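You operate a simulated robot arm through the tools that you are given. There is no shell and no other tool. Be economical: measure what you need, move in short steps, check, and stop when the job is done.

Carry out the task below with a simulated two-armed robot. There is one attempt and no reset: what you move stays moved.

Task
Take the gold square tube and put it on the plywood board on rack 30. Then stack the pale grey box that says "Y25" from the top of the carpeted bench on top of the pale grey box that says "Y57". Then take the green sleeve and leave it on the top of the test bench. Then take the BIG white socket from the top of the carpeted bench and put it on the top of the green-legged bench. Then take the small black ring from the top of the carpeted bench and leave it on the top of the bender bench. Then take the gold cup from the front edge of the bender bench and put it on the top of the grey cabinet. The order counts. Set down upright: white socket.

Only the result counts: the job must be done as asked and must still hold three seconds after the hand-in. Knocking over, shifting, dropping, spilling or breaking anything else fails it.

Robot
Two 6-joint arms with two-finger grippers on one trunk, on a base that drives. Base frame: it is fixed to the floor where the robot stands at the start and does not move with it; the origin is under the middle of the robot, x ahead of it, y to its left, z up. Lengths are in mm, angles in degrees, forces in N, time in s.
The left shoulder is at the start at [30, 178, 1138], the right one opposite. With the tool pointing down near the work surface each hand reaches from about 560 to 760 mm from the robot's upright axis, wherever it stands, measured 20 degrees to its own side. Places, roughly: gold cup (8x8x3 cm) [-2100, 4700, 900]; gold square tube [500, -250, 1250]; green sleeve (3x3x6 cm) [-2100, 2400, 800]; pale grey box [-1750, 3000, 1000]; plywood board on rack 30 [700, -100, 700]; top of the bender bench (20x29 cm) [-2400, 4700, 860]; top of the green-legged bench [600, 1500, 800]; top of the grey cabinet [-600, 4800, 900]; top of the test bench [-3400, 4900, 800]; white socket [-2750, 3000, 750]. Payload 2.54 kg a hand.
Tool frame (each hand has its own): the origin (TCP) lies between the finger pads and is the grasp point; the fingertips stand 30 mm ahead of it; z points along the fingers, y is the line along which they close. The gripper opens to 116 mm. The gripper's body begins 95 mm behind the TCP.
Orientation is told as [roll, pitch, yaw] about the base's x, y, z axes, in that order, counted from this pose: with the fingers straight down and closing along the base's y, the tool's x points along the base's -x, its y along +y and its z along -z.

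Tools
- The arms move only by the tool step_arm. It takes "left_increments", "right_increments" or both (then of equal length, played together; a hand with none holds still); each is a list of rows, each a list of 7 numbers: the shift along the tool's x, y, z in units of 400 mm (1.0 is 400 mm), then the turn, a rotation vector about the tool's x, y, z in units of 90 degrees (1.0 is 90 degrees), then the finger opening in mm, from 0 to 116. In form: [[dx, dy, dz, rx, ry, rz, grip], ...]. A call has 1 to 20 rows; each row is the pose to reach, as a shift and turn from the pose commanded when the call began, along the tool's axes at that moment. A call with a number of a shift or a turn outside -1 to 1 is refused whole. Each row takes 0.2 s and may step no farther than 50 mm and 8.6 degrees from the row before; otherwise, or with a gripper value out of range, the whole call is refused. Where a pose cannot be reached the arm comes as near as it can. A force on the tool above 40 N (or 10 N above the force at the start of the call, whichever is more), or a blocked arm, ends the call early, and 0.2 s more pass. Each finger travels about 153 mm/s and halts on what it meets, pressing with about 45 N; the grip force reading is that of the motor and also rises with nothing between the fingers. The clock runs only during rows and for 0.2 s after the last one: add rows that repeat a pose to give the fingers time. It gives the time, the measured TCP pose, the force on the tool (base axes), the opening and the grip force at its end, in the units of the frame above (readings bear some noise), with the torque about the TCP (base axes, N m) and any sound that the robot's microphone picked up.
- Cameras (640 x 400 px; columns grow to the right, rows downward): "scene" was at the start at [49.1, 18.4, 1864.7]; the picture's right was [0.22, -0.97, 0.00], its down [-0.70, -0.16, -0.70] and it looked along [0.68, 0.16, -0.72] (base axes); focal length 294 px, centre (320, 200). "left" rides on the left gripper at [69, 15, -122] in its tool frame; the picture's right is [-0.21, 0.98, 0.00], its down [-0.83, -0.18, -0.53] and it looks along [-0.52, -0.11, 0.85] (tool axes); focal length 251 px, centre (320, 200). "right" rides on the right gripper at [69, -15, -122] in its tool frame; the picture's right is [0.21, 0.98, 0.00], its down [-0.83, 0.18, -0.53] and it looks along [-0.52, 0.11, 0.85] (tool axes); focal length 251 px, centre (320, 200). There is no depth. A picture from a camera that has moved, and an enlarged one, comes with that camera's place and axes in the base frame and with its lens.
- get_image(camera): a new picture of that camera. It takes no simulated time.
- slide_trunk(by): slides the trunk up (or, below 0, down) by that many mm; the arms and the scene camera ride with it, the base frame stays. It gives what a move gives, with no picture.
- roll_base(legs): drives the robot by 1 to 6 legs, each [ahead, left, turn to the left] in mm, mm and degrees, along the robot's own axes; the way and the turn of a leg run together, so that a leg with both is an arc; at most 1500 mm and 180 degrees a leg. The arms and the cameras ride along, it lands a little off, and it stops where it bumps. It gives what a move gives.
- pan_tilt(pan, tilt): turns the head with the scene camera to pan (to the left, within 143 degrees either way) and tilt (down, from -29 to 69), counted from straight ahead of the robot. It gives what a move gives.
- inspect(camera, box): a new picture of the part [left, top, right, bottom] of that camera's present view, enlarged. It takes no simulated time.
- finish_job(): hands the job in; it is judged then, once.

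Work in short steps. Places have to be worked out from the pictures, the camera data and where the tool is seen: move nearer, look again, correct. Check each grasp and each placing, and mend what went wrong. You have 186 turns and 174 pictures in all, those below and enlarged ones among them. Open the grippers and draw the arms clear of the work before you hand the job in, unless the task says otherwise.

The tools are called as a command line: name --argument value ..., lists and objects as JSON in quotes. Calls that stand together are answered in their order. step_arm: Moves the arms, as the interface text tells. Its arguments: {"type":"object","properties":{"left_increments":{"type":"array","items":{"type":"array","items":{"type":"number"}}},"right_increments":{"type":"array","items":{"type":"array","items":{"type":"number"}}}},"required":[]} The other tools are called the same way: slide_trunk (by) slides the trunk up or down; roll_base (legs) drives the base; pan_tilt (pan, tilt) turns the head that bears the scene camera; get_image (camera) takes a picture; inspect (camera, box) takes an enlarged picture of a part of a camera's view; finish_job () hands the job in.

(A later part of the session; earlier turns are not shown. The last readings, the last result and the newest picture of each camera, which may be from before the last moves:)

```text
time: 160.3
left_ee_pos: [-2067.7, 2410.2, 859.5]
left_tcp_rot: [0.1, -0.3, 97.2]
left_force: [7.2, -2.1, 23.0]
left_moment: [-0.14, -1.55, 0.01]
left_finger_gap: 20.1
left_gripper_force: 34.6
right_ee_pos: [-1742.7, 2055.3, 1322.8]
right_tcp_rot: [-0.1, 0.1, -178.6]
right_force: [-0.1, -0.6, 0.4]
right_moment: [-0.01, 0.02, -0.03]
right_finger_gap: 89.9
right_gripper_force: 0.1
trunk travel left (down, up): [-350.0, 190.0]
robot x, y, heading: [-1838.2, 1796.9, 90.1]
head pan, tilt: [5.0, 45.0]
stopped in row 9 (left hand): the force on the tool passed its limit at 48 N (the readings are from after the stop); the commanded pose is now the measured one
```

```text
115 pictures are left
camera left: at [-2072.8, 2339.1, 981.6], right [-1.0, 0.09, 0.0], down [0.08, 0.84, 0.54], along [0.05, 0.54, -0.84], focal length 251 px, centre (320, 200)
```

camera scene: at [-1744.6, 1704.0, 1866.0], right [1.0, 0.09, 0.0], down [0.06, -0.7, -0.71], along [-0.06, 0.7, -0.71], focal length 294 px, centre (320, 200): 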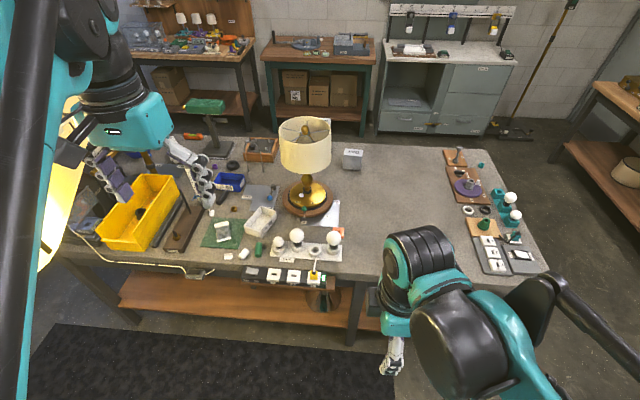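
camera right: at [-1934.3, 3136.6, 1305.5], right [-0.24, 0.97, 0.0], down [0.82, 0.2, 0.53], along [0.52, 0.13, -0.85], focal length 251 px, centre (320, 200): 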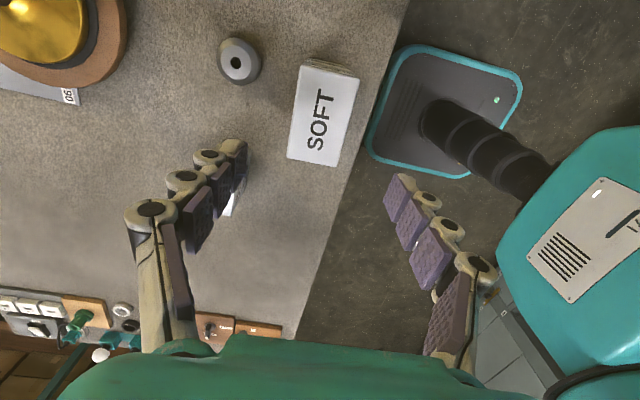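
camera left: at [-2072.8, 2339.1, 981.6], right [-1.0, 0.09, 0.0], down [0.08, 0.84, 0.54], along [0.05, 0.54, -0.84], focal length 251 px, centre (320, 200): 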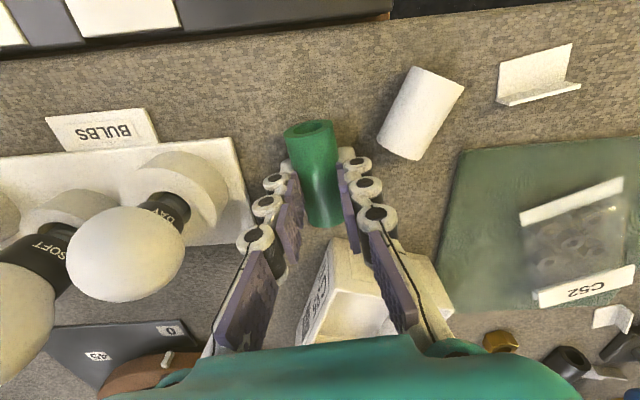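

The fingers read 20 mm though 46 was commanded, with upward force: something is off. I zoom before moving.

inspect --camera "left" --box '[240, 100, 400, 220]'

get_image --camera "scene"

```text
3.33 times, centred on (320, 160) of left
camera zoom: at [-2072.8, 2339.1, 981.6], right [-1.0, 0.09, 0.0], down [0.08, 0.84, 0.54], along [0.05, 0.54, -0.84], focal length 838 px, centre (320, 333)
```

zoom: 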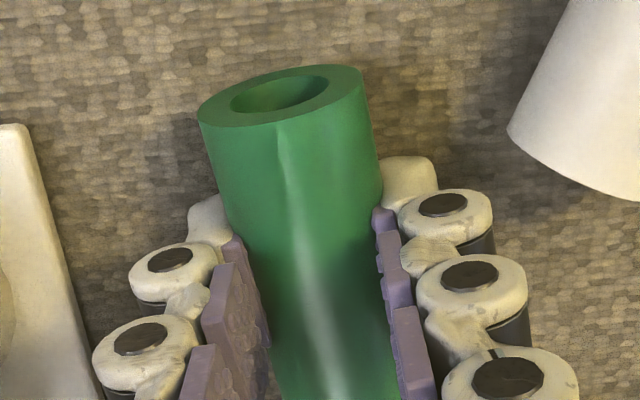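

```text
113 pictures are left
camera scene: at [-1841.5, 1843.9, 1866.5], right [1.0, 0.09, 0.0], down [0.06, -0.7, -0.71], along [-0.06, 0.71, -0.71], focal length 294 px, centre (320, 200)
```

scene: 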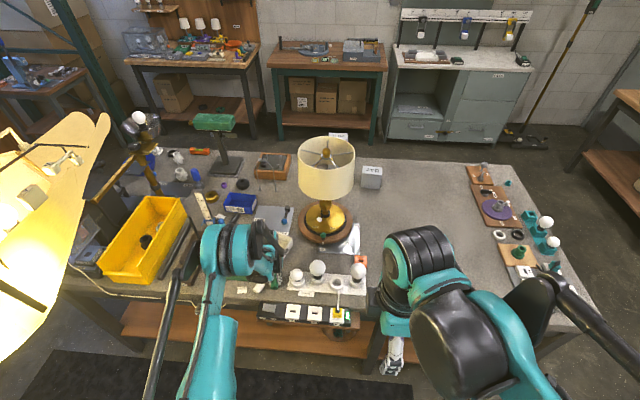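

The torque hints at a contact ~65 mm to the +x side (the bulbs?). I rise 60 mm and look again.

step_arm --left_increments '[[0, 0, -0.03, 0, 0, 0, 46], [0, 0, -0.09, 0, 0, 0, 46], [0, 0, -0.15, 0, 0, 0, 46], [0, 0, -0.15, 0, 0, 0, 46]]'

get_image --camera "left"

inspect --camera "scene" --box '[190, 180, 390, 340]'

```text
time: 161.3
left_ee_pos: [-2069.3, 2411.5, 916.6]
left_tcp_rot: [0.1, -0.2, 97.3]
left_force: [-0.3, 0.3, 1.2]
left_moment: [0.0, 0.02, 0.0]
left_finger_gap: 46.1
left_gripper_force: 0.0
right_ee_pos: [-1745.6, 2057.4, 1323.2]
right_tcp_rot: [0.0, 0.1, -178.6]
right_force: [0.8, -0.5, 0.1]
right_moment: [-0.06, -0.01, 0.01]
right_finger_gap: 90.0
right_gripper_force: 0.1
trunk travel left (down, up): [-350.0, 190.0]
robot x, y, heading: [-1838.8, 1794.7, 90.0]
head pan, tilt: [5.0, 45.0]
```

```text
112 pictures are left
camera left: at [-2074.9, 2340.1, 1038.6], right [-1.0, 0.09, 0.0], down [0.08, 0.84, 0.54], along [0.05, 0.53, -0.84], focal length 251 px, centre (320, 200)
```

left: 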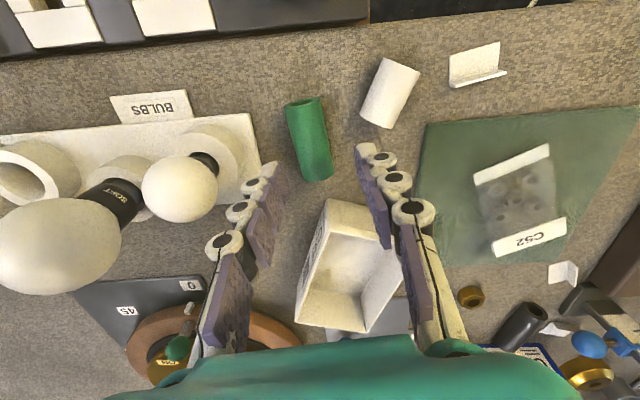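

```text
2.50 times, centred on (290, 260) of scene
camera zoom: at [-1843.9, 1847.8, 1865.9], right [1.0, 0.09, 0.0], down [0.06, -0.7, -0.71], along [-0.06, 0.7, -0.71], focal length 735 px, centre (395, 50)
```

zoom: 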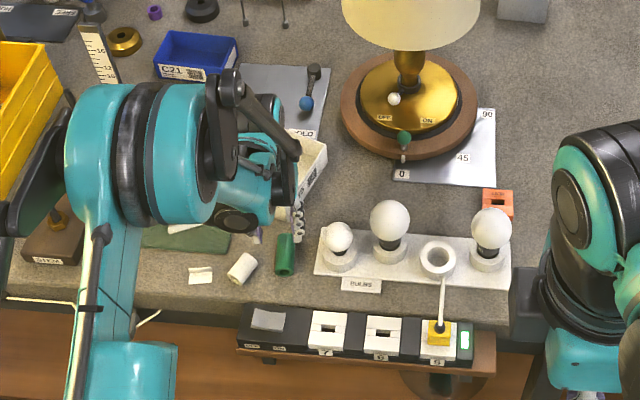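

Nothing is disturbed; the contact was the finger linkage on the small bulb (≈[-1975,2414,892]). I tilt the hand 35° back toward the robot so it passes in front of the bulb, keeping the fingers across the sleeve.

step_arm --left_increments '[[0.01, -0.001, -0.02, 0, -0.078, 0, 46], [0.02, -0.002, -0.02, 0, -0.156, 0, 46], [0.03, -0.003, -0.02, 0, -0.233, 0, 46], [0.037, -0.0036, -0.02, 0, -0.311, 0, 46], [0.037, -0.0036, 0, 0, -0.389, 0, 46], [0.037, -0.0036, 0, 0, -0.389, 0, 46]]'

get_image --camera "left"

inspect --camera "scene" --box '[190, 180, 390, 340]'

```text
time: 162.7
left_ee_pos: [-2070.3, 2453.1, 944.2]
left_tcp_rot: [0.1, -35.2, 97.1]
left_force: [0.2, -0.2, -0.1]
left_moment: [0.03, -0.04, 0.01]
left_finger_gap: 45.8
left_gripper_force: 0.0
left hand out of reach, approached as far as the arm can: row 4, 5, 6
right_ee_pos: [-1745.4, 2056.0, 1323.8]
right_tcp_rot: [0.0, 0.1, -178.6]
right_force: [0.3, -0.7, -0.1]
right_moment: [0.03, 0.0, -0.04]
right_finger_gap: 89.9
right_gripper_force: 0.1
trunk travel left (down, up): [-350.0, 190.0]
robot x, y, heading: [-1840.5, 1797.0, 90.3]
head pan, tilt: [5.0, 45.0]
```

```text
110 pictures are left
camera left: at [-2068.9, 2326.4, 1005.5], right [-0.99, 0.05, 0.13], down [0.13, 0.39, 0.91], along [0.0, 0.92, -0.39], focal length 251 px, centre (320, 200)
```

left: 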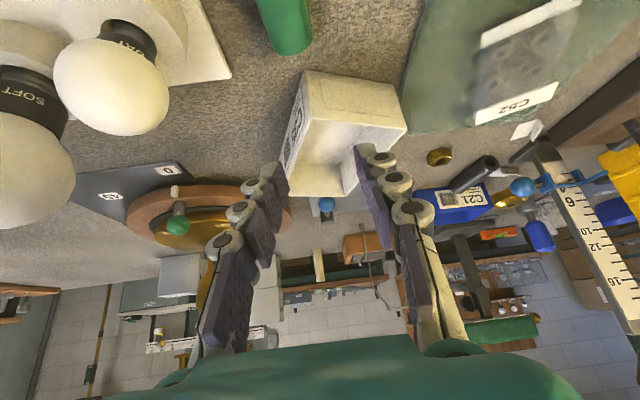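

```text
2.50 times, centred on (290, 260) of scene
camera zoom: at [-1843.9, 1847.1, 1866.0], right [1.0, 0.09, 0.0], down [0.06, -0.7, -0.71], along [-0.06, 0.7, -0.71], focal length 735 px, centre (395, 50)
```

zoom: 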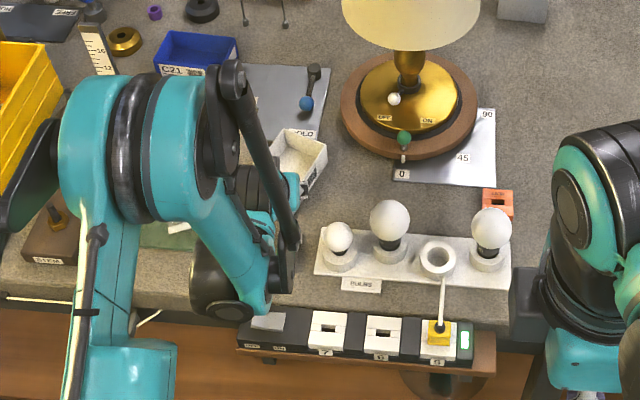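

The tilted pose needs the base farther back. I drive back 90 mm and re-command the pose.

roll_base --legs '[[-90, 0, 0]]'

step_arm --left_increments '[[0, 0, 0, 0, 0, 0, 46], [0, 0, 0, 0, 0, 0, 46]]'

get_image --camera "left"

```text
time: 163.8
left_ee_pos: [-2071.4, 2363.0, 944.7]
left_tcp_rot: [0.0, -35.1, 97.2]
left_force: [0.6, -0.2, 0.2]
left_moment: [0.0, 0.0, 0.04]
left_finger_gap: 45.6
left_gripper_force: 0.1
right_ee_pos: [-1745.2, 1966.7, 1323.8]
right_tcp_rot: [0.0, 0.1, -178.7]
right_force: [-0.4, -0.8, 1.2]
right_moment: [0.03, -0.02, -0.02]
right_finger_gap: 89.7
right_gripper_force: 0.0
trunk travel left (down, up): [-350.0, 190.0]
robot x, y, heading: [-1835.7, 1704.3, 90.2]
head pan, tilt: [5.0, 45.0]
```

```text
time: 164.4
left_ee_pos: [-2070.7, 2363.6, 945.0]
left_tcp_rot: [0.1, -35.2, 97.2]
left_force: [0.1, -1.0, 0.0]
left_moment: [0.01, 0.0, 0.02]
left_finger_gap: 45.9
left_gripper_force: 0.2
right_ee_pos: [-1744.8, 1967.0, 1322.7]
right_tcp_rot: [0.0, 0.2, -178.7]
right_force: [-0.6, 0.1, 0.0]
right_moment: [0.05, -0.01, 0.03]
right_finger_gap: 90.1
right_gripper_force: 0.0
trunk travel left (down, up): [-350.0, 190.0]
robot x, y, heading: [-1835.9, 1703.0, 90.0]
head pan, tilt: [5.0, 45.0]
```

```text
108 pictures are left
camera left: at [-2069.1, 2235.8, 1005.6], right [-0.99, 0.05, 0.13], down [0.13, 0.39, 0.91], along [0.0, 0.92, -0.39], focal length 251 px, centre (320, 200)
```

left: 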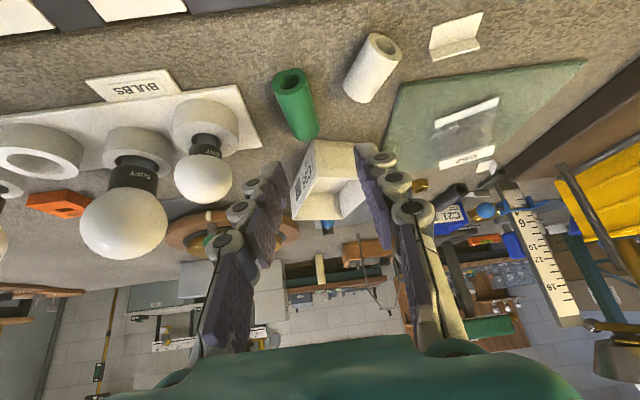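

Now the pose follows. Sleeve refined at about [-2058,2397] near its front half; I move to z 895 above it and check.

step_arm --left_increments '[[0.004, -0.02, 0.074, 0, 0, 0, 46], [0.008, -0.04, 0.147, 0, 0, 0, 46], [0.008, -0.04, 0.147, 0, 0, 0, 46]]'

inspect --camera "left" --box '[160, 40, 480, 240]'

```text
time: 165.2
left_ee_pos: [-2058.8, 2397.4, 894.3]
left_tcp_rot: [0.0, -35.2, 97.2]
left_force: [-0.2, 0.6, -0.4]
left_moment: [0.02, -0.03, 0.0]
left_finger_gap: 46.1
left_gripper_force: 0.0
right_ee_pos: [-1744.9, 1967.7, 1323.6]
right_tcp_rot: [0.0, 0.2, -178.6]
right_force: [0.0, 0.2, 0.8]
right_moment: [0.04, 0.0, -0.02]
right_finger_gap: 90.2
right_gripper_force: 0.1
trunk travel left (down, up): [-350.0, 190.0]
robot x, y, heading: [-1838.6, 1705.4, 89.9]
head pan, tilt: [5.0, 45.0]
```

```text
2.00 times, centred on (320, 140) of left
camera zoom: at [-2058.1, 2269.5, 955.6], right [-0.99, 0.05, 0.13], down [0.14, 0.39, 0.91], along [0.0, 0.92, -0.39], focal length 503 px, centre (320, 320)
```

zoom: 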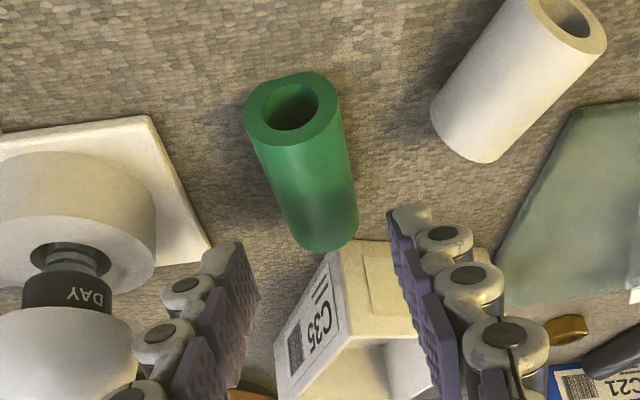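

Lined up; I descend to z≈856 and close.

step_arm --left_increments '[[0.015, 0.001, 0.029, 0, 0, 0, 46], [0.03, 0.002, 0.057, 0, 0, 0, 46], [0.0455, 0.003, 0.0857, 0, 0, 0, 46], [0.0455, 0.003, 0.0857, 0, 0, 0, 46], [0.0455, 0.003, 0.0857, 0, 0, 0, 30], [0.0455, 0.003, 0.0857, 0, 0, 0, 18], [0.0455, 0.003, 0.0857, 0, 0, 0, 18]]'

get_image --camera "left"

```text
time: 166.6
left_ee_pos: [-2059.3, 2399.7, 860.7]
left_tcp_rot: [0.0, -35.5, 97.2]
left_force: [3.8, -9.0, 25.7]
left_moment: [-0.07, -0.14, -0.06]
left_finger_gap: 26.4
left_gripper_force: 45.1
right_ee_pos: [-1746.1, 1962.3, 1324.6]
right_tcp_rot: [-0.2, 0.1, -178.6]
right_force: [-0.4, -0.5, -0.6]
right_moment: [0.04, -0.04, -0.03]
right_finger_gap: 90.1
right_gripper_force: 0.0
trunk travel left (down, up): [-350.0, 190.0]
robot x, y, heading: [-1836.9, 1706.5, 89.9]
head pan, tilt: [5.0, 45.0]
stopped in row 6 (left hand): the force on the tool passed its limit at 42 N (the readings are from after the stop); the commanded pose is now the measured one
```

```text
106 pictures are left
camera left: at [-2057.5, 2271.9, 920.0], right [-0.99, 0.05, 0.13], down [0.14, 0.38, 0.91], along [0.0, 0.92, -0.39], focal length 251 px, centre (320, 200)
```

left: 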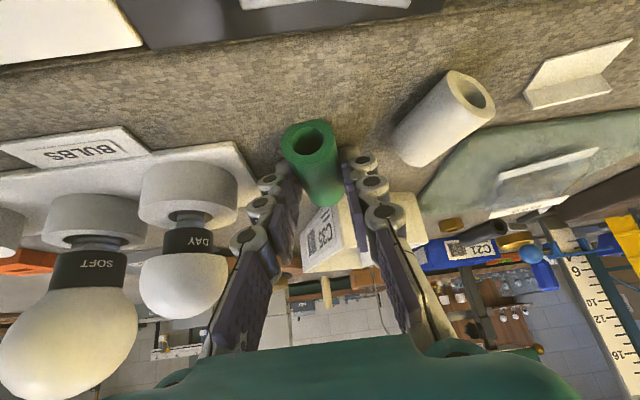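

The fingertips touched the bench (top really ≈z 829) but the sleeve is gripped at 26 mm. I lift.

step_arm --left_increments '[[0, 0, -0.01, 0, 0, 0, 15], [-0.006, 0, -0.03, 0, 0, 0, 15], [-0.04, 0, -0.07, 0, 0, 0, 15], [-0.08, 0, -0.14, 0, 0, 0, 15], [-0.12, 0, -0.21, 0, 0, 0, 15], [-0.12, 0, -0.21, 0, 0, 0, 15]]'

get_image --camera "left"

```text
time: 167.9
left_ee_pos: [-2059.7, 2392.6, 953.4]
left_tcp_rot: [0.1, -35.4, 97.1]
left_force: [0.4, 0.3, -0.9]
left_moment: [-0.01, 0.0, -0.01]
left_finger_gap: 26.4
left_gripper_force: 44.8
right_ee_pos: [-1745.8, 1967.6, 1323.6]
right_tcp_rot: [0.0, 0.2, -178.6]
right_force: [-0.4, 0.7, 0.0]
right_moment: [-0.03, -0.03, -0.01]
right_finger_gap: 89.9
right_gripper_force: 0.1
trunk travel left (down, up): [-350.0, 190.0]
robot x, y, heading: [-1837.6, 1707.0, 90.0]
head pan, tilt: [5.0, 45.0]
```

```text
105 pictures are left
camera left: at [-2057.9, 2264.9, 1013.5], right [-0.99, 0.05, 0.12], down [0.13, 0.39, 0.91], along [0.0, 0.92, -0.39], focal length 251 px, centre (320, 200)
```

left: 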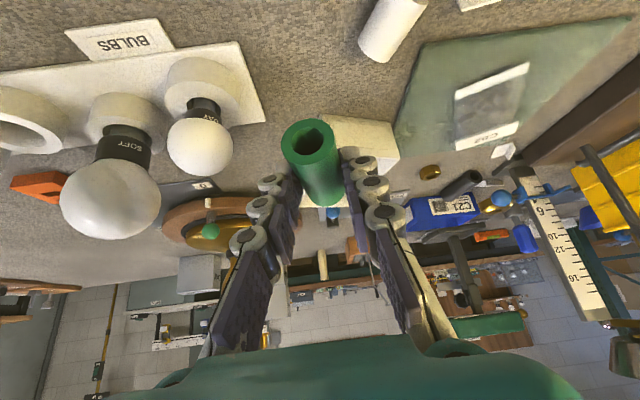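

Sleeve secured. I retract the left hand toward the body before driving.

step_arm --left_increments '[[0.02, 0.0086, -0.09, 0, 0, 0, 15], [0.04, 0.017, -0.18, 0, 0, 0, 15], [0.06, 0.026, -0.27, 0, 0, 0, 15], [0.08, 0.035, -0.36, 0, 0, 0, 15], [0.1, 0.043, -0.45, 0, 0, 0, 15], [0.12, 0.052, -0.54, 0, 0, 0, 15], [0.14, 0.06, -0.63, 0, 0, 0, 15], [0.16, 0.07, -0.72, 0, 0, 0, 15], [0.18, 0.078, -0.81, 0, 0, 0, 15], [0.2, 0.086, -0.9, 0, 0, 0, 15], [0.22, 0.095, -0.99, 0, 0, 0, 15]]'

roll_base --legs '[[0, -1450, 0], [0, -200, 0], [1100, 0, 0], [1050, 0, 0]]'

pan_tilt --pan 90 --tilt 25

get_image --camera "scene"

```text
time: 170.3
left_ee_pos: [-2057.9, 2087.9, 1227.4]
left_tcp_rot: [-0.1, -35.4, 97.2]
left_force: [-0.3, -0.1, -0.6]
left_moment: [0.02, 0.01, 0.0]
left_finger_gap: 26.1
left_gripper_force: 44.9
right_ee_pos: [-1744.6, 1964.3, 1324.4]
right_tcp_rot: [-0.1, 0.1, -178.5]
right_force: [0.7, -0.1, 0.3]
right_moment: [0.06, 0.02, 0.04]
right_finger_gap: 90.2
right_gripper_force: 0.1
trunk travel left (down, up): [-350.0, 190.0]
robot x, y, heading: [-1838.6, 1707.5, 89.7]
head pan, tilt: [5.0, 45.0]
```

```text
time: 189.0
left_ee_pos: [-390.9, 4234.4, 1225.7]
left_tcp_rot: [0.2, -35.3, 96.3]
left_force: [-0.7, -0.2, -0.4]
left_moment: [0.02, -0.01, -0.01]
left_finger_gap: 26.5
left_gripper_force: 45.1
right_ee_pos: [-79.5, 4105.6, 1324.5]
right_tcp_rot: [0.1, 0.1, -179.5]
right_force: [-0.5, -0.5, 0.1]
right_moment: [-0.02, -0.01, 0.01]
right_finger_gap: 90.2
right_gripper_force: 0.1
trunk travel left (down, up): [-350.0, 190.0]
robot x, y, heading: [-176.8, 3845.0, 89.3]
head pan, tilt: [5.0, 45.0]
```

```text
time: 190.6
left_ee_pos: [-390.2, 4233.6, 1225.6]
left_tcp_rot: [0.1, -35.3, 96.3]
left_force: [0.0, 0.6, -0.4]
left_moment: [0.04, 0.01, 0.01]
left_finger_gap: 26.2
left_gripper_force: 44.8
right_ee_pos: [-80.1, 4104.7, 1323.3]
right_tcp_rot: [0.0, 0.1, -179.5]
right_force: [0.2, 0.2, 0.4]
right_moment: [0.01, 0.0, 0.04]
right_finger_gap: 89.8
right_gripper_force: 0.1
trunk travel left (down, up): [-350.0, 190.0]
robot x, y, heading: [-173.7, 3843.8, 89.1]
head pan, tilt: [90.0, 25.0]
```

```text
104 pictures are left
camera scene: at [-268.2, 3817.4, 1896.6], right [0.02, 1.0, 0.0], down [0.42, -0.01, -0.91], along [-0.91, 0.02, -0.42], focal length 294 px, centre (320, 200)
```

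scene: 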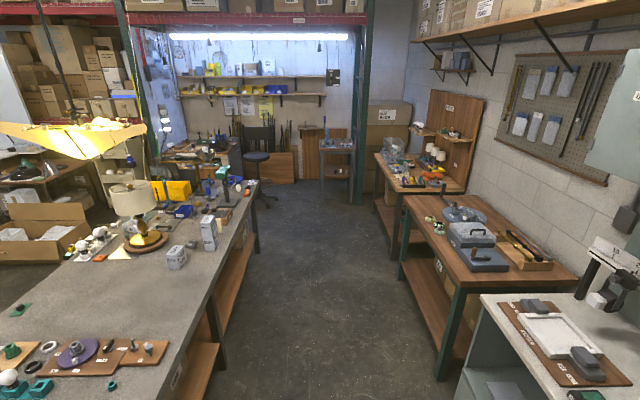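

Aisle view: test bench is the third one (x≈-2750…-3900, front y≈4650). I strafe left along the aisle to x≈-3050.

roll_base --legs '[[0, 1450, 0.8], [0, 1420, 0]]'

pan_tilt --pan 5 --tilt 40

get_image --camera "scene"

pan_tilt --pan -45 --tilt 35

get_image --camera "scene"

```text
time: 204.5
left_ee_pos: [-3284.3, 4226.3, 1224.8]
left_tcp_rot: [0.1, -35.2, 97.8]
left_force: [0.0, 0.8, 0.2]
left_moment: [0.02, 0.01, 0.02]
left_finger_gap: 26.1
left_gripper_force: 44.9
right_ee_pos: [-2969.7, 4106.0, 1323.4]
right_tcp_rot: [0.0, 0.2, -178.1]
right_force: [0.1, 0.1, -0.4]
right_moment: [0.05, 0.0, 0.04]
right_finger_gap: 89.6
right_gripper_force: 0.0
trunk travel left (down, up): [-350.0, 190.0]
robot x, y, heading: [-3058.9, 3846.7, 90.6]
head pan, tilt: [90.0, 25.0]
```

```text
time: 206.1
left_ee_pos: [-3284.4, 4226.6, 1225.5]
left_tcp_rot: [0.1, -35.3, 97.8]
left_force: [0.2, 0.9, -0.5]
left_moment: [-0.04, -0.02, 0.03]
left_finger_gap: 26.2
left_gripper_force: 45.0
right_ee_pos: [-2969.8, 4106.1, 1322.1]
right_tcp_rot: [0.0, 0.0, -177.9]
right_force: [-0.6, 0.5, -1.4]
right_moment: [0.02, 0.0, 0.02]
right_finger_gap: 90.1
right_gripper_force: 0.1
trunk travel left (down, up): [-350.0, 190.0]
robot x, y, heading: [-3055.9, 3845.7, 90.5]
head pan, tilt: [5.0, 40.0]
```

```text
103 pictures are left
camera scene: at [-3067.0, 3898.8, 1873.3], right [1.0, 0.1, 0.0], down [0.06, -0.64, -0.77], along [-0.07, 0.76, -0.64], focal length 294 px, centre (320, 200)
```

scene: 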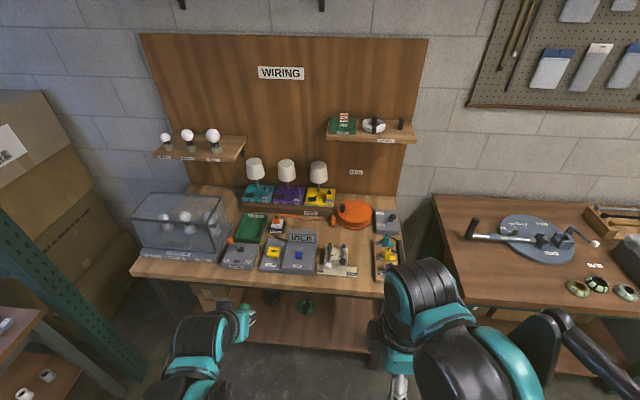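

```text
time: 207.3
left_ee_pos: [-3284.1, 4226.7, 1224.9]
left_tcp_rot: [0.1, -35.2, 97.9]
left_force: [0.9, -0.6, -0.4]
left_moment: [0.02, 0.04, -0.03]
left_finger_gap: 26.3
left_gripper_force: 45.2
right_ee_pos: [-2970.4, 4106.7, 1322.7]
right_tcp_rot: [0.0, 0.0, -178.0]
right_force: [0.6, -0.4, 0.4]
right_moment: [0.02, 0.03, 0.0]
right_finger_gap: 89.9
right_gripper_force: 0.1
trunk travel left (down, up): [-350.0, 190.0]
robot x, y, heading: [-3058.2, 3839.4, 90.4]
head pan, tilt: [-45.0, 35.0]
```

```text
102 pictures are left
camera scene: at [-2997.1, 3877.1, 1880.8], right [0.71, -0.7, 0.0], down [-0.4, -0.41, -0.82], along [0.57, 0.58, -0.57], focal length 294 px, centre (320, 200)
```

scene: 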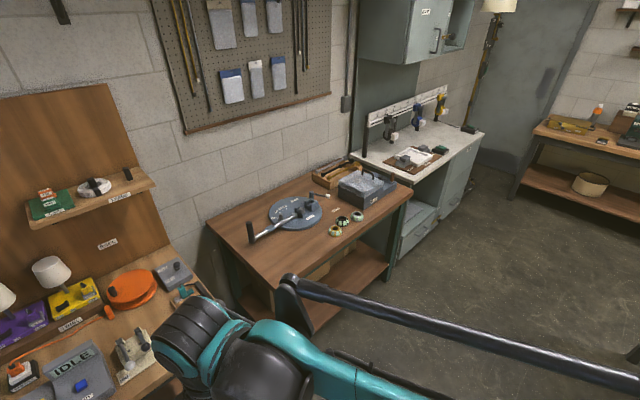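

This "WIRING" bench with the IDLE tester is the test bench (x -3930…-2870, front y≈4585). I look for a free spot.

pan_tilt --pan 12 --tilt 48

get_image --camera "scene"

get_image --camera "left"

```text
time: 208.5
left_ee_pos: [-3283.7, 4226.9, 1225.5]
left_tcp_rot: [0.1, -35.3, 97.9]
left_force: [-0.9, 0.4, -1.0]
left_moment: [-0.02, 0.04, -0.04]
left_finger_gap: 26.1
left_gripper_force: 45.1
right_ee_pos: [-2969.9, 4106.9, 1322.7]
right_tcp_rot: [0.0, 0.0, -178.1]
right_force: [0.0, -0.4, -0.9]
right_moment: [-0.04, 0.0, 0.02]
right_finger_gap: 90.2
right_gripper_force: 0.1
trunk travel left (down, up): [-350.0, 190.0]
robot x, y, heading: [-3059.8, 3841.7, 90.5]
head pan, tilt: [12.0, 48.0]
```

```text
101 pictures are left
camera scene: at [-3075.7, 3891.2, 1861.8], right [0.98, 0.22, 0.0], down [0.16, -0.73, -0.67], along [-0.14, 0.65, -0.74], focal length 294 px, centre (320, 200)
```

scene: 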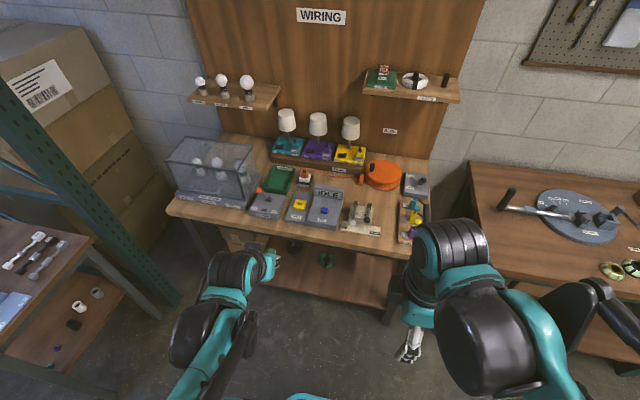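

```text
100 pictures are left
camera left: at [-3281.2, 4098.6, 1285.4], right [-0.99, 0.04, 0.12], down [0.13, 0.39, 0.91], along [-0.01, 0.92, -0.39], focal length 251 px, centre (320, 200)
```

left: 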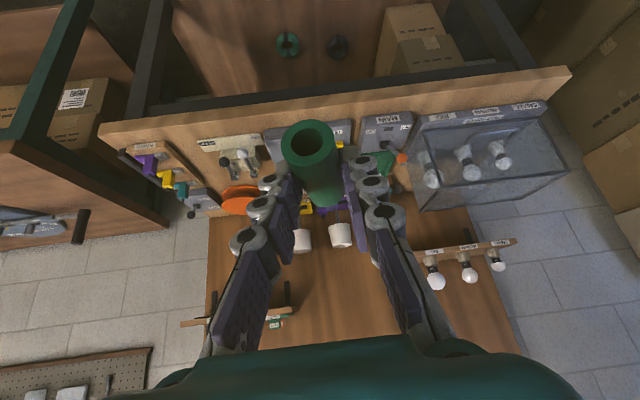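

I enlarge the bench top.

inspect --camera "scene" --box '[230, 140, 450, 270]'

```text
2.91 times, centred on (340, 205) of scene
camera zoom: at [-3075.7, 3891.2, 1861.8], right [0.98, 0.22, 0.0], down [0.16, -0.73, -0.67], along [-0.14, 0.65, -0.74], focal length 855 px, centre (262, 186)
```

zoom: 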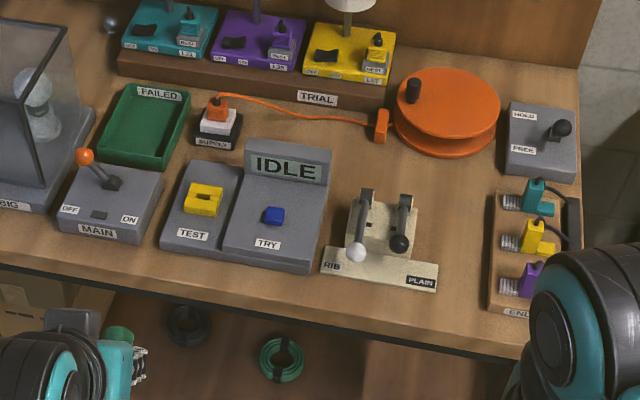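

A free spot exists between the RIB/PLAIN device and the connector tray, near [-2955,4795]. I move the base to put it within left-arm reach.

roll_base --legs '[[0, -290, -0.5], [240, 0, 0]]'

pan_tilt --pan 20 --tilt 50

get_image --camera "scene"

get_image --camera "left"

```text
time: 211.9
left_ee_pos: [-2988.0, 4470.4, 1225.8]
left_tcp_rot: [0.1, -35.3, 97.0]
left_force: [-0.2, -0.7, -0.3]
left_moment: [-0.02, 0.0, -0.05]
left_finger_gap: 26.2
left_gripper_force: 44.9
right_ee_pos: [-2676.6, 4346.8, 1324.0]
right_tcp_rot: [0.0, 0.3, -178.8]
right_force: [0.7, -0.9, 0.0]
right_moment: [-0.07, 0.04, -0.01]
right_finger_gap: 90.2
right_gripper_force: 0.1
trunk travel left (down, up): [-350.0, 190.0]
robot x, y, heading: [-2771.3, 4087.3, 89.7]
head pan, tilt: [12.0, 48.0]
```

```text
time: 212.6
left_ee_pos: [-2989.0, 4470.8, 1225.3]
left_tcp_rot: [0.1, -35.4, 97.0]
left_force: [-0.2, -0.3, -0.6]
left_moment: [-0.01, -0.04, -0.02]
left_finger_gap: 26.3
left_gripper_force: 45.0
right_ee_pos: [-2676.0, 4346.8, 1323.1]
right_tcp_rot: [-0.1, 0.1, -178.7]
right_force: [-0.1, 0.0, 0.1]
right_moment: [0.0, 0.0, 0.0]
right_finger_gap: 90.1
right_gripper_force: 0.1
trunk travel left (down, up): [-350.0, 190.0]
robot x, y, heading: [-2771.5, 4085.1, 89.8]
head pan, tilt: [20.0, 50.0]
```

```text
98 pictures are left
camera scene: at [-2794.5, 4128.5, 1859.1], right [0.94, 0.34, 0.0], down [0.26, -0.72, -0.64], along [-0.22, 0.6, -0.77], focal length 294 px, centre (320, 200)
```

scene: 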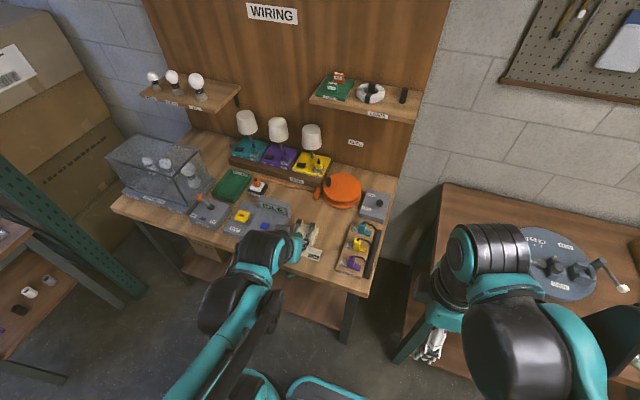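

```text
97 pictures are left
camera left: at [-2987.2, 4343.1, 1285.3], right [-0.99, 0.05, 0.12], down [0.14, 0.39, 0.91], along [0.0, 0.92, -0.39], focal length 251 px, centre (320, 200)
```

left: 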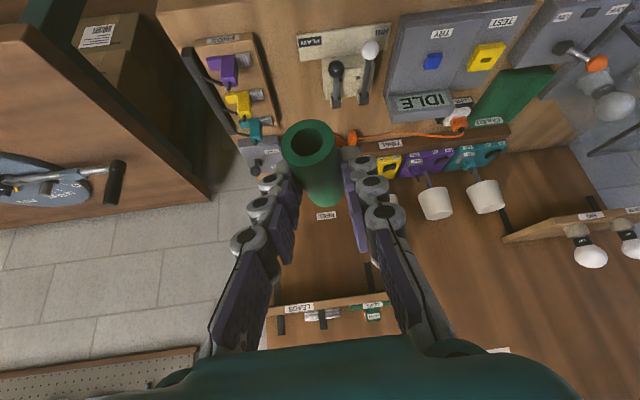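

I carry the sleeve to above the gap at [-2955,4740], z 960.

step_arm --left_increments '[[-0.017, -0.018, 0.102, 0, 0, 0, 15], [-0.034, -0.037, 0.204, 0, 0, 0, 15], [-0.051, -0.055, 0.307, 0, 0, 0, 15], [-0.068, -0.074, 0.409, 0, 0, 0, 15], [-0.085, -0.092, 0.511, 0, 0, 0, 15], [-0.102, -0.111, 0.613, 0, 0, 0, 15], [-0.119, -0.129, 0.716, 0, 0, 0, 15], [-0.136, -0.148, 0.818, 0, 0, 0, 15], [-0.153, -0.166, 0.92, 0, 0, 0, 15], [-0.153, -0.166, 0.92, 0, 0, 0, 15]]'

get_image --camera "left"

inspect --camera "scene" --box '[240, 160, 440, 300]'

```text
time: 214.8
left_ee_pos: [-2954.1, 4738.1, 959.4]
left_tcp_rot: [0.1, -35.2, 97.0]
left_force: [-0.9, 0.3, 0.9]
left_moment: [-0.01, 0.02, -0.01]
left_finger_gap: 26.1
left_gripper_force: 45.2
left hand out of reach, approached as far as the arm can: row 5, 6, 7, 8
right_ee_pos: [-2676.0, 4344.9, 1323.6]
right_tcp_rot: [0.0, 0.1, -178.8]
right_force: [-1.1, -0.2, 0.1]
right_moment: [0.07, 0.01, 0.02]
right_finger_gap: 90.0
right_gripper_force: 0.1
trunk travel left (down, up): [-350.0, 190.0]
robot x, y, heading: [-2766.8, 4081.2, 89.9]
head pan, tilt: [20.0, 50.0]
```

```text
96 pictures are left
camera left: at [-2953.8, 4610.4, 1019.5], right [-0.99, 0.05, 0.12], down [0.14, 0.38, 0.91], along [0.0, 0.92, -0.39], focal length 251 px, centre (320, 200)
```

left: 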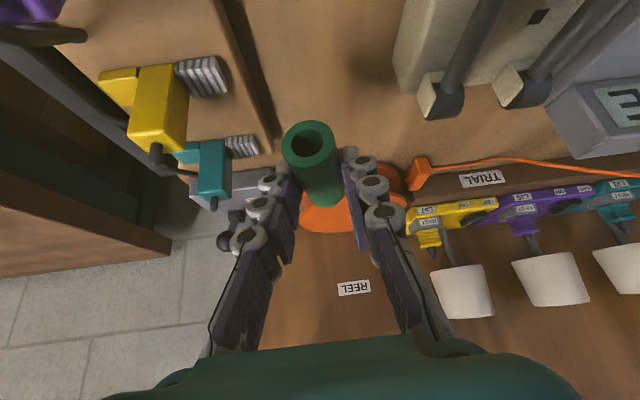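

```text
2.86 times, centred on (340, 230) of scene
camera zoom: at [-2794.4, 4126.6, 1859.1], right [0.94, 0.34, 0.0], down [0.26, -0.72, -0.64], along [-0.22, 0.61, -0.77], focal length 840 px, centre (263, 114)
```

zoom: 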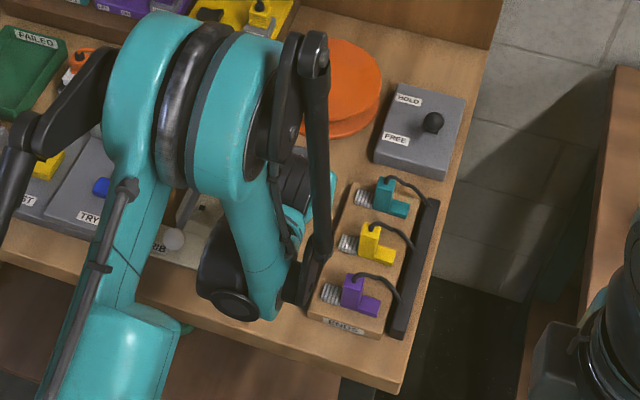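

Clear below. I descend, slowly at the end, until contact.

step_arm --left_increments '[[0.048, 0.015, 0.071, 0, 0, 0, 15], [0.1, 0.015, 0.143, 0, 0, 0, 15], [0.105, 0.015, 0.15, 0, 0, 0, 15], [0.11, 0.015, 0.157, 0, 0, 0, 15], [0.115, 0.015, 0.164, 0, 0, 0, 15], [0.12, 0.015, 0.171, 0, 0, 0, 15], [0.125, 0.015, 0.178, 0, 0, 0, 15], [0.13, 0.015, 0.185, 0, 0, 0, 15], [0.135, 0.015, 0.192, 0, 0, 0, 15]]'

get_image --camera "left"

```text
time: 216.8
left_ee_pos: [-2959.4, 4772.8, 877.6]
left_tcp_rot: [0.1, -35.2, 97.0]
left_force: [0.2, 0.3, -0.1]
left_moment: [0.0, 0.0, 0.0]
left_finger_gap: 25.9
left_gripper_force: 44.9
left hand out of reach, approached as far as the arm can: row 1, 2, 3, 4, 5, 6, 7, 8, 9
right_ee_pos: [-2675.7, 4346.2, 1323.3]
right_tcp_rot: [0.1, 0.0, -178.8]
right_force: [0.8, 0.0, 0.7]
right_moment: [0.01, -0.01, 0.0]
right_finger_gap: 90.1
right_gripper_force: 0.1
trunk travel left (down, up): [-350.0, 190.0]
robot x, y, heading: [-2765.3, 4086.8, 89.6]
head pan, tilt: [20.0, 50.0]
```

```text
94 pictures are left
camera left: at [-2958.7, 4644.0, 937.8], right [-0.99, 0.05, 0.12], down [0.14, 0.39, 0.91], along [0.0, 0.92, -0.39], focal length 251 px, centre (320, 200)
```

left: 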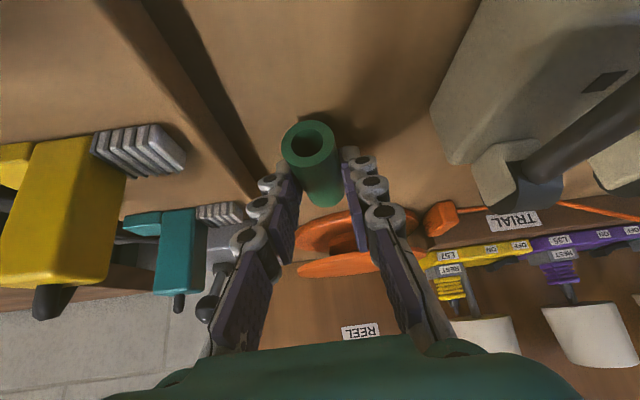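

The arm hits its near limit, but the spot is still clear. I lower the last bit with the trunk.

slide_trunk --by -8

get_image --camera "left"

```text
time: 217.4
left_ee_pos: [-2959.7, 4771.6, 869.2]
left_tcp_rot: [0.1, -35.3, 97.0]
left_force: [-1.3, -0.1, 11.9]
left_moment: [0.09, -0.06, 0.07]
left_finger_gap: 26.2
left_gripper_force: 44.6
right_ee_pos: [-2675.4, 4345.5, 1316.3]
right_tcp_rot: [0.0, 0.1, -178.9]
right_force: [-0.8, -0.6, -0.1]
right_moment: [-0.02, 0.0, 0.0]
right_finger_gap: 90.0
right_gripper_force: 0.1
trunk travel left (down, up): [-342.0, 198.0]
robot x, y, heading: [-2769.4, 4082.6, 89.9]
head pan, tilt: [20.0, 50.0]
```

```text
93 pictures are left
camera left: at [-2958.6, 4643.4, 930.7], right [-0.99, 0.05, 0.12], down [0.14, 0.39, 0.91], along [0.0, 0.92, -0.39], focal length 251 px, centre (320, 200)
```

left: 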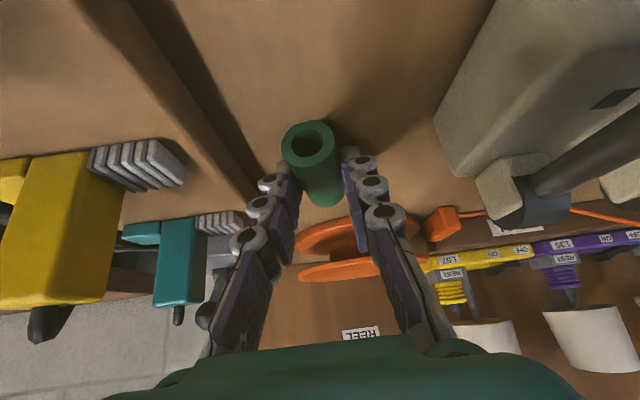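

Contact at 12 N. I open the fingers gently to 40 mm without moving.

step_arm --left_increments '[[0, 0, 0, 0, 0, 0, 29], [0, 0, 0, 0, 0, 0, 32], [0, 0, 0, 0, 0, 0, 36], [0, 0, 0, 0, 0, 0, 40], [0, 0, 0, 0, 0, 0, 40]]'

get_image --camera "left"

```text
time: 218.6
left_ee_pos: [-2959.5, 4771.8, 870.0]
left_tcp_rot: [0.1, -35.2, 97.0]
left_force: [0.5, -0.5, 7.2]
left_moment: [0.04, -0.01, 0.02]
left_finger_gap: 40.8
left_gripper_force: 0.1
right_ee_pos: [-2675.6, 4343.8, 1315.1]
right_tcp_rot: [0.0, 0.1, -178.8]
right_force: [0.3, 0.6, -0.4]
right_moment: [0.0, -0.03, -0.02]
right_finger_gap: 90.1
right_gripper_force: 0.1
trunk travel left (down, up): [-342.0, 198.0]
robot x, y, heading: [-2772.9, 4083.2, 89.4]
head pan, tilt: [20.0, 50.0]
```

```text
92 pictures are left
camera left: at [-2958.5, 4643.2, 930.1], right [-0.99, 0.05, 0.12], down [0.14, 0.39, 0.91], along [0.0, 0.92, -0.39], focal length 251 px, centre (320, 200)
```

left: 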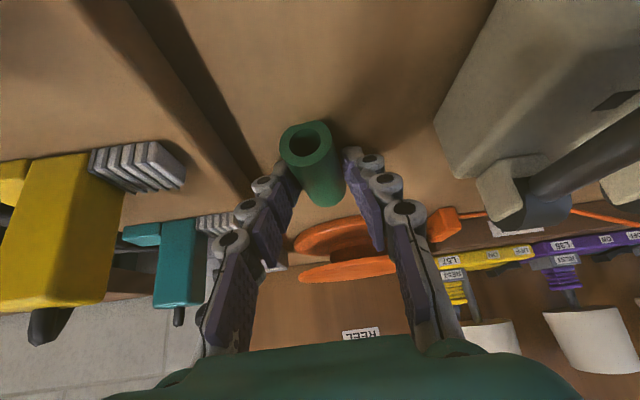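

Released. I rise with the trunk, straight up.

slide_trunk --by 100

get_image --camera "left"

```text
time: 219.9
left_ee_pos: [-2960.7, 4772.5, 969.6]
left_tcp_rot: [0.0, -35.2, 96.9]
left_force: [0.2, 0.5, -0.8]
left_moment: [-0.01, 0.01, -0.01]
left_finger_gap: 39.9
left_gripper_force: 0.0
right_ee_pos: [-2674.9, 4346.9, 1414.9]
right_tcp_rot: [-0.1, 0.1, -178.7]
right_force: [0.0, 0.8, 0.0]
right_moment: [0.0, 0.01, 0.03]
right_finger_gap: 90.0
right_gripper_force: 0.1
trunk travel left (down, up): [-442.0, 98.0]
robot x, y, heading: [-2771.5, 4084.2, 89.8]
head pan, tilt: [20.0, 50.0]
```

```text
91 pictures are left
camera left: at [-2958.7, 4644.0, 1029.6], right [-0.99, 0.05, 0.12], down [0.14, 0.39, 0.91], along [0.0, 0.92, -0.39], focal length 251 px, centre (320, 200)
```

left: 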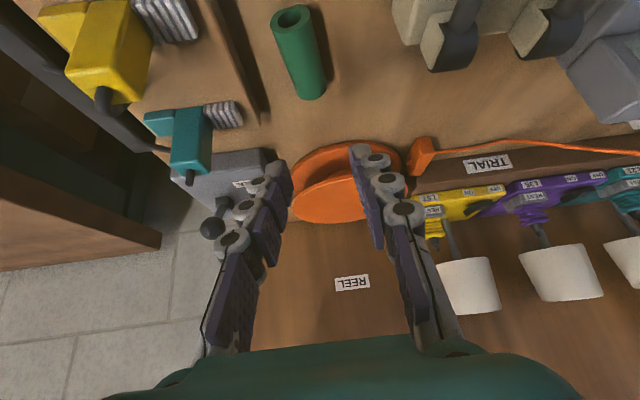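

The green sleeve lies on the test bench. I back off and fold the left arm with the tool vertical again.

roll_base --legs '[[-230, 0, 0]]'

step_arm --left_increments '[[0.02, 0.0086, -0.09, 0, 0, 0, 60], [0.04, 0.017, -0.18, 0, 0.04, 0, 60], [0.06, 0.026, -0.27, 0, 0.08, 0, 60], [0.08, 0.035, -0.36, 0, 0.12, 0, 60], [0.1, 0.043, -0.45, 0, 0.16, 0, 60], [0.12, 0.052, -0.54, 0, 0.2, 0, 60], [0.14, 0.06, -0.63, 0, 0.24, 0, 60], [0.16, 0.07, -0.72, 0, 0.28, 0, 60], [0.18, 0.078, -0.81, 0, 0.32, 0, 60], [0.2, 0.086, -0.9, 0, 0.36, 0, 60], [0.22, 0.095, -0.99, 0, 0.391, 0, 60]]'

slide_trunk --by -92

pan_tilt --pan -135 --tilt 35

get_image --camera "scene"

```text
time: 221.6
left_ee_pos: [-2960.9, 4541.5, 970.0]
left_tcp_rot: [0.1, -35.2, 96.9]
left_force: [0.2, 0.7, -0.4]
left_moment: [0.02, 0.01, -0.01]
left_finger_gap: 39.8
left_gripper_force: 0.1
right_ee_pos: [-2677.3, 4115.1, 1416.5]
right_tcp_rot: [0.0, 0.1, -178.8]
right_force: [0.1, -0.3, -0.3]
right_moment: [0.0, 0.01, 0.02]
right_finger_gap: 90.0
right_gripper_force: 0.0
trunk travel left (down, up): [-442.0, 98.0]
robot x, y, heading: [-2770.6, 3853.5, 89.6]
head pan, tilt: [20.0, 50.0]
```

```text
time: 224.0
left_ee_pos: [-2962.4, 4237.2, 1243.6]
left_tcp_rot: [0.0, -0.1, 97.1]
left_force: [-0.3, 0.4, 0.1]
left_moment: [0.01, -0.01, -0.01]
left_finger_gap: 60.1
left_gripper_force: 0.1
left hand out of reach, approached as far as the arm can: row 1, 2, 3, 4
right_ee_pos: [-2676.2, 4113.3, 1414.6]
right_tcp_rot: [-0.1, 0.1, -178.7]
right_force: [-0.2, -0.5, 0.5]
right_moment: [0.02, 0.03, 0.0]
right_finger_gap: 89.9
right_gripper_force: 0.1
trunk travel left (down, up): [-442.0, 98.0]
robot x, y, heading: [-2770.5, 3851.8, 89.6]
head pan, tilt: [20.0, 50.0]
```

```text
time: 225.3
left_ee_pos: [-2962.7, 4239.1, 1149.1]
left_tcp_rot: [0.1, 0.1, 97.1]
left_force: [0.1, -0.9, 0.7]
left_moment: [0.01, -0.01, -0.01]
left_finger_gap: 59.9
left_gripper_force: 0.2
right_ee_pos: [-2677.6, 4115.5, 1322.5]
right_tcp_rot: [-0.2, 0.1, -178.7]
right_force: [-0.2, 0.3, -0.6]
right_moment: [0.01, 0.0, 0.03]
right_finger_gap: 90.1
right_gripper_force: 0.0
trunk travel left (down, up): [-350.0, 190.0]
robot x, y, heading: [-2770.8, 3851.4, 89.7]
head pan, tilt: [20.0, 50.0]
```

```text
time: 227.7
left_ee_pos: [-2962.4, 4238.9, 1150.5]
left_tcp_rot: [0.1, 0.0, 97.2]
left_force: [-0.4, 0.5, 0.9]
left_moment: [-0.03, -0.02, 0.0]
left_finger_gap: 60.0
left_gripper_force: 0.1
right_ee_pos: [-2677.3, 4115.7, 1322.5]
right_tcp_rot: [0.0, 0.1, -178.7]
right_force: [0.0, -0.6, -0.2]
right_moment: [-0.01, 0.01, 0.04]
right_finger_gap: 90.0
right_gripper_force: 0.1
trunk travel left (down, up): [-350.0, 190.0]
robot x, y, heading: [-2770.5, 3855.0, 89.7]
head pan, tilt: [-135.0, 35.0]
```

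```text
90 pictures are left
camera scene: at [-2707.4, 3762.8, 1880.8], right [-0.71, -0.7, 0.0], down [-0.4, 0.41, -0.82], along [0.58, -0.58, -0.57], focal length 294 px, centre (320, 200)
```

scene: 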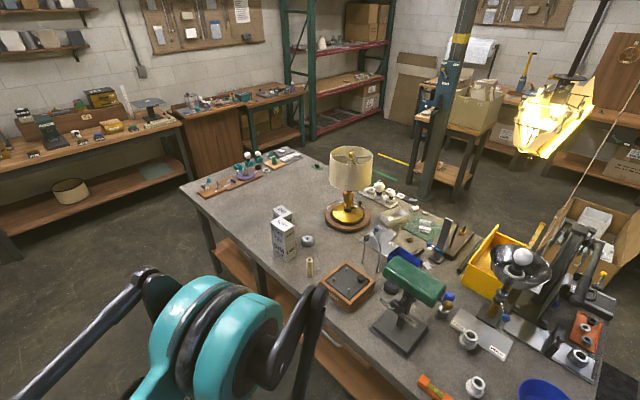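

I turn around to face the carpeted bench.

roll_base --legs '[[0, 0, 180]]'

pan_tilt --pan 0 --tilt 50

get_image --camera "scene"

```text
time: 235.4
left_ee_pos: [-2576.5, 3472.0, 1151.1]
left_tcp_rot: [0.1, 0.0, -82.7]
left_force: [1.1, 0.3, -0.5]
left_moment: [0.0, -0.01, -0.03]
left_finger_gap: 59.8
left_gripper_force: 0.0
right_ee_pos: [-2861.4, 3593.0, 1323.1]
right_tcp_rot: [0.0, 0.1, 1.5]
right_force: [-0.5, 0.4, 0.3]
right_moment: [0.04, 0.03, -0.01]
right_finger_gap: 89.7
right_gripper_force: 0.0
trunk travel left (down, up): [-350.0, 190.0]
robot x, y, heading: [-2767.3, 3853.8, -90.0]
head pan, tilt: [-135.0, 35.0]
```

```text
time: 237.6
left_ee_pos: [-2576.5, 3471.5, 1149.9]
left_tcp_rot: [0.1, 0.0, -82.7]
left_force: [0.4, -0.2, 0.4]
left_moment: [0.01, 0.0, 0.02]
left_finger_gap: 59.8
left_gripper_force: 0.1
right_ee_pos: [-2861.8, 3592.3, 1323.5]
right_tcp_rot: [0.0, 0.1, 1.5]
right_force: [0.0, -0.4, 0.3]
right_moment: [0.0, -0.01, -0.01]
right_finger_gap: 89.8
right_gripper_force: 0.2
trunk travel left (down, up): [-350.0, 190.0]
robot x, y, heading: [-2770.5, 3855.0, -90.1]
head pan, tilt: [0.0, 50.0]
```

```text
89 pictures are left
camera scene: at [-2769.4, 3808.0, 1859.1], right [-1.0, 0.0, 0.0], down [0.0, 0.77, -0.64], along [0.0, -0.64, -0.77], focal length 294 px, centre (320, 200)
```

scene: 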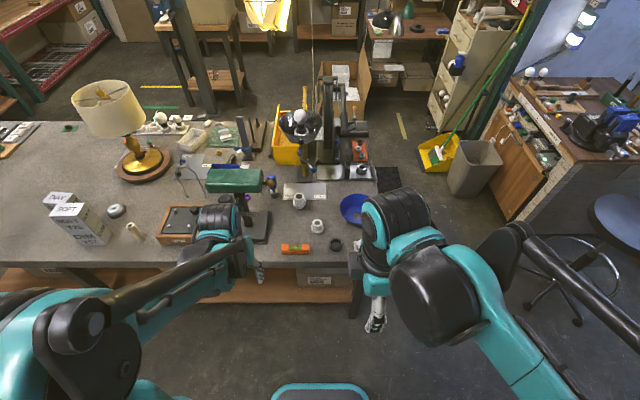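

I zoom on the sockets and rings.

inspect --camera "scene" --box '[220, 130, 400, 270]'

get_image --camera "right"

```text
2.86 times, centred on (310, 200) of scene
camera zoom: at [-2769.4, 3808.0, 1859.1], right [-1.0, 0.0, 0.0], down [0.0, 0.77, -0.64], along [0.0, -0.64, -0.77], focal length 840 px, centre (349, 200)
```

zoom: 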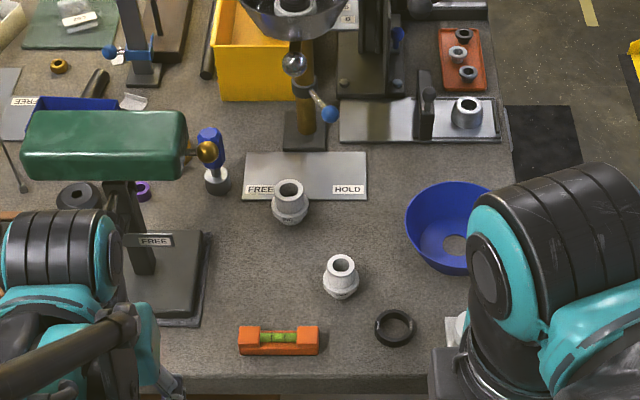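

```text
87 pictures are left
camera right: at [-2931.1, 3576.9, 1444.8], right [-0.24, 0.97, 0.0], down [0.82, 0.2, 0.53], along [0.52, 0.13, -0.85], focal length 251 px, centre (320, 200)
```

right: 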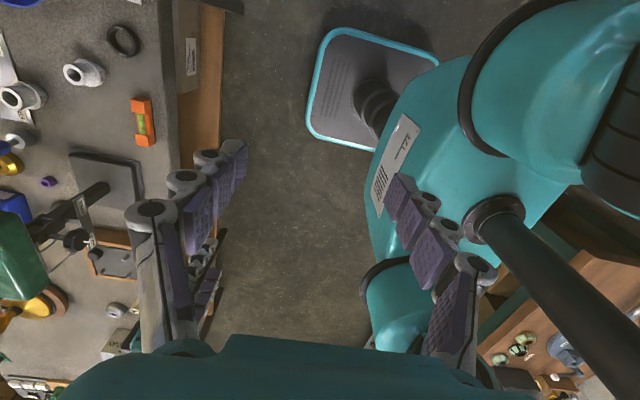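

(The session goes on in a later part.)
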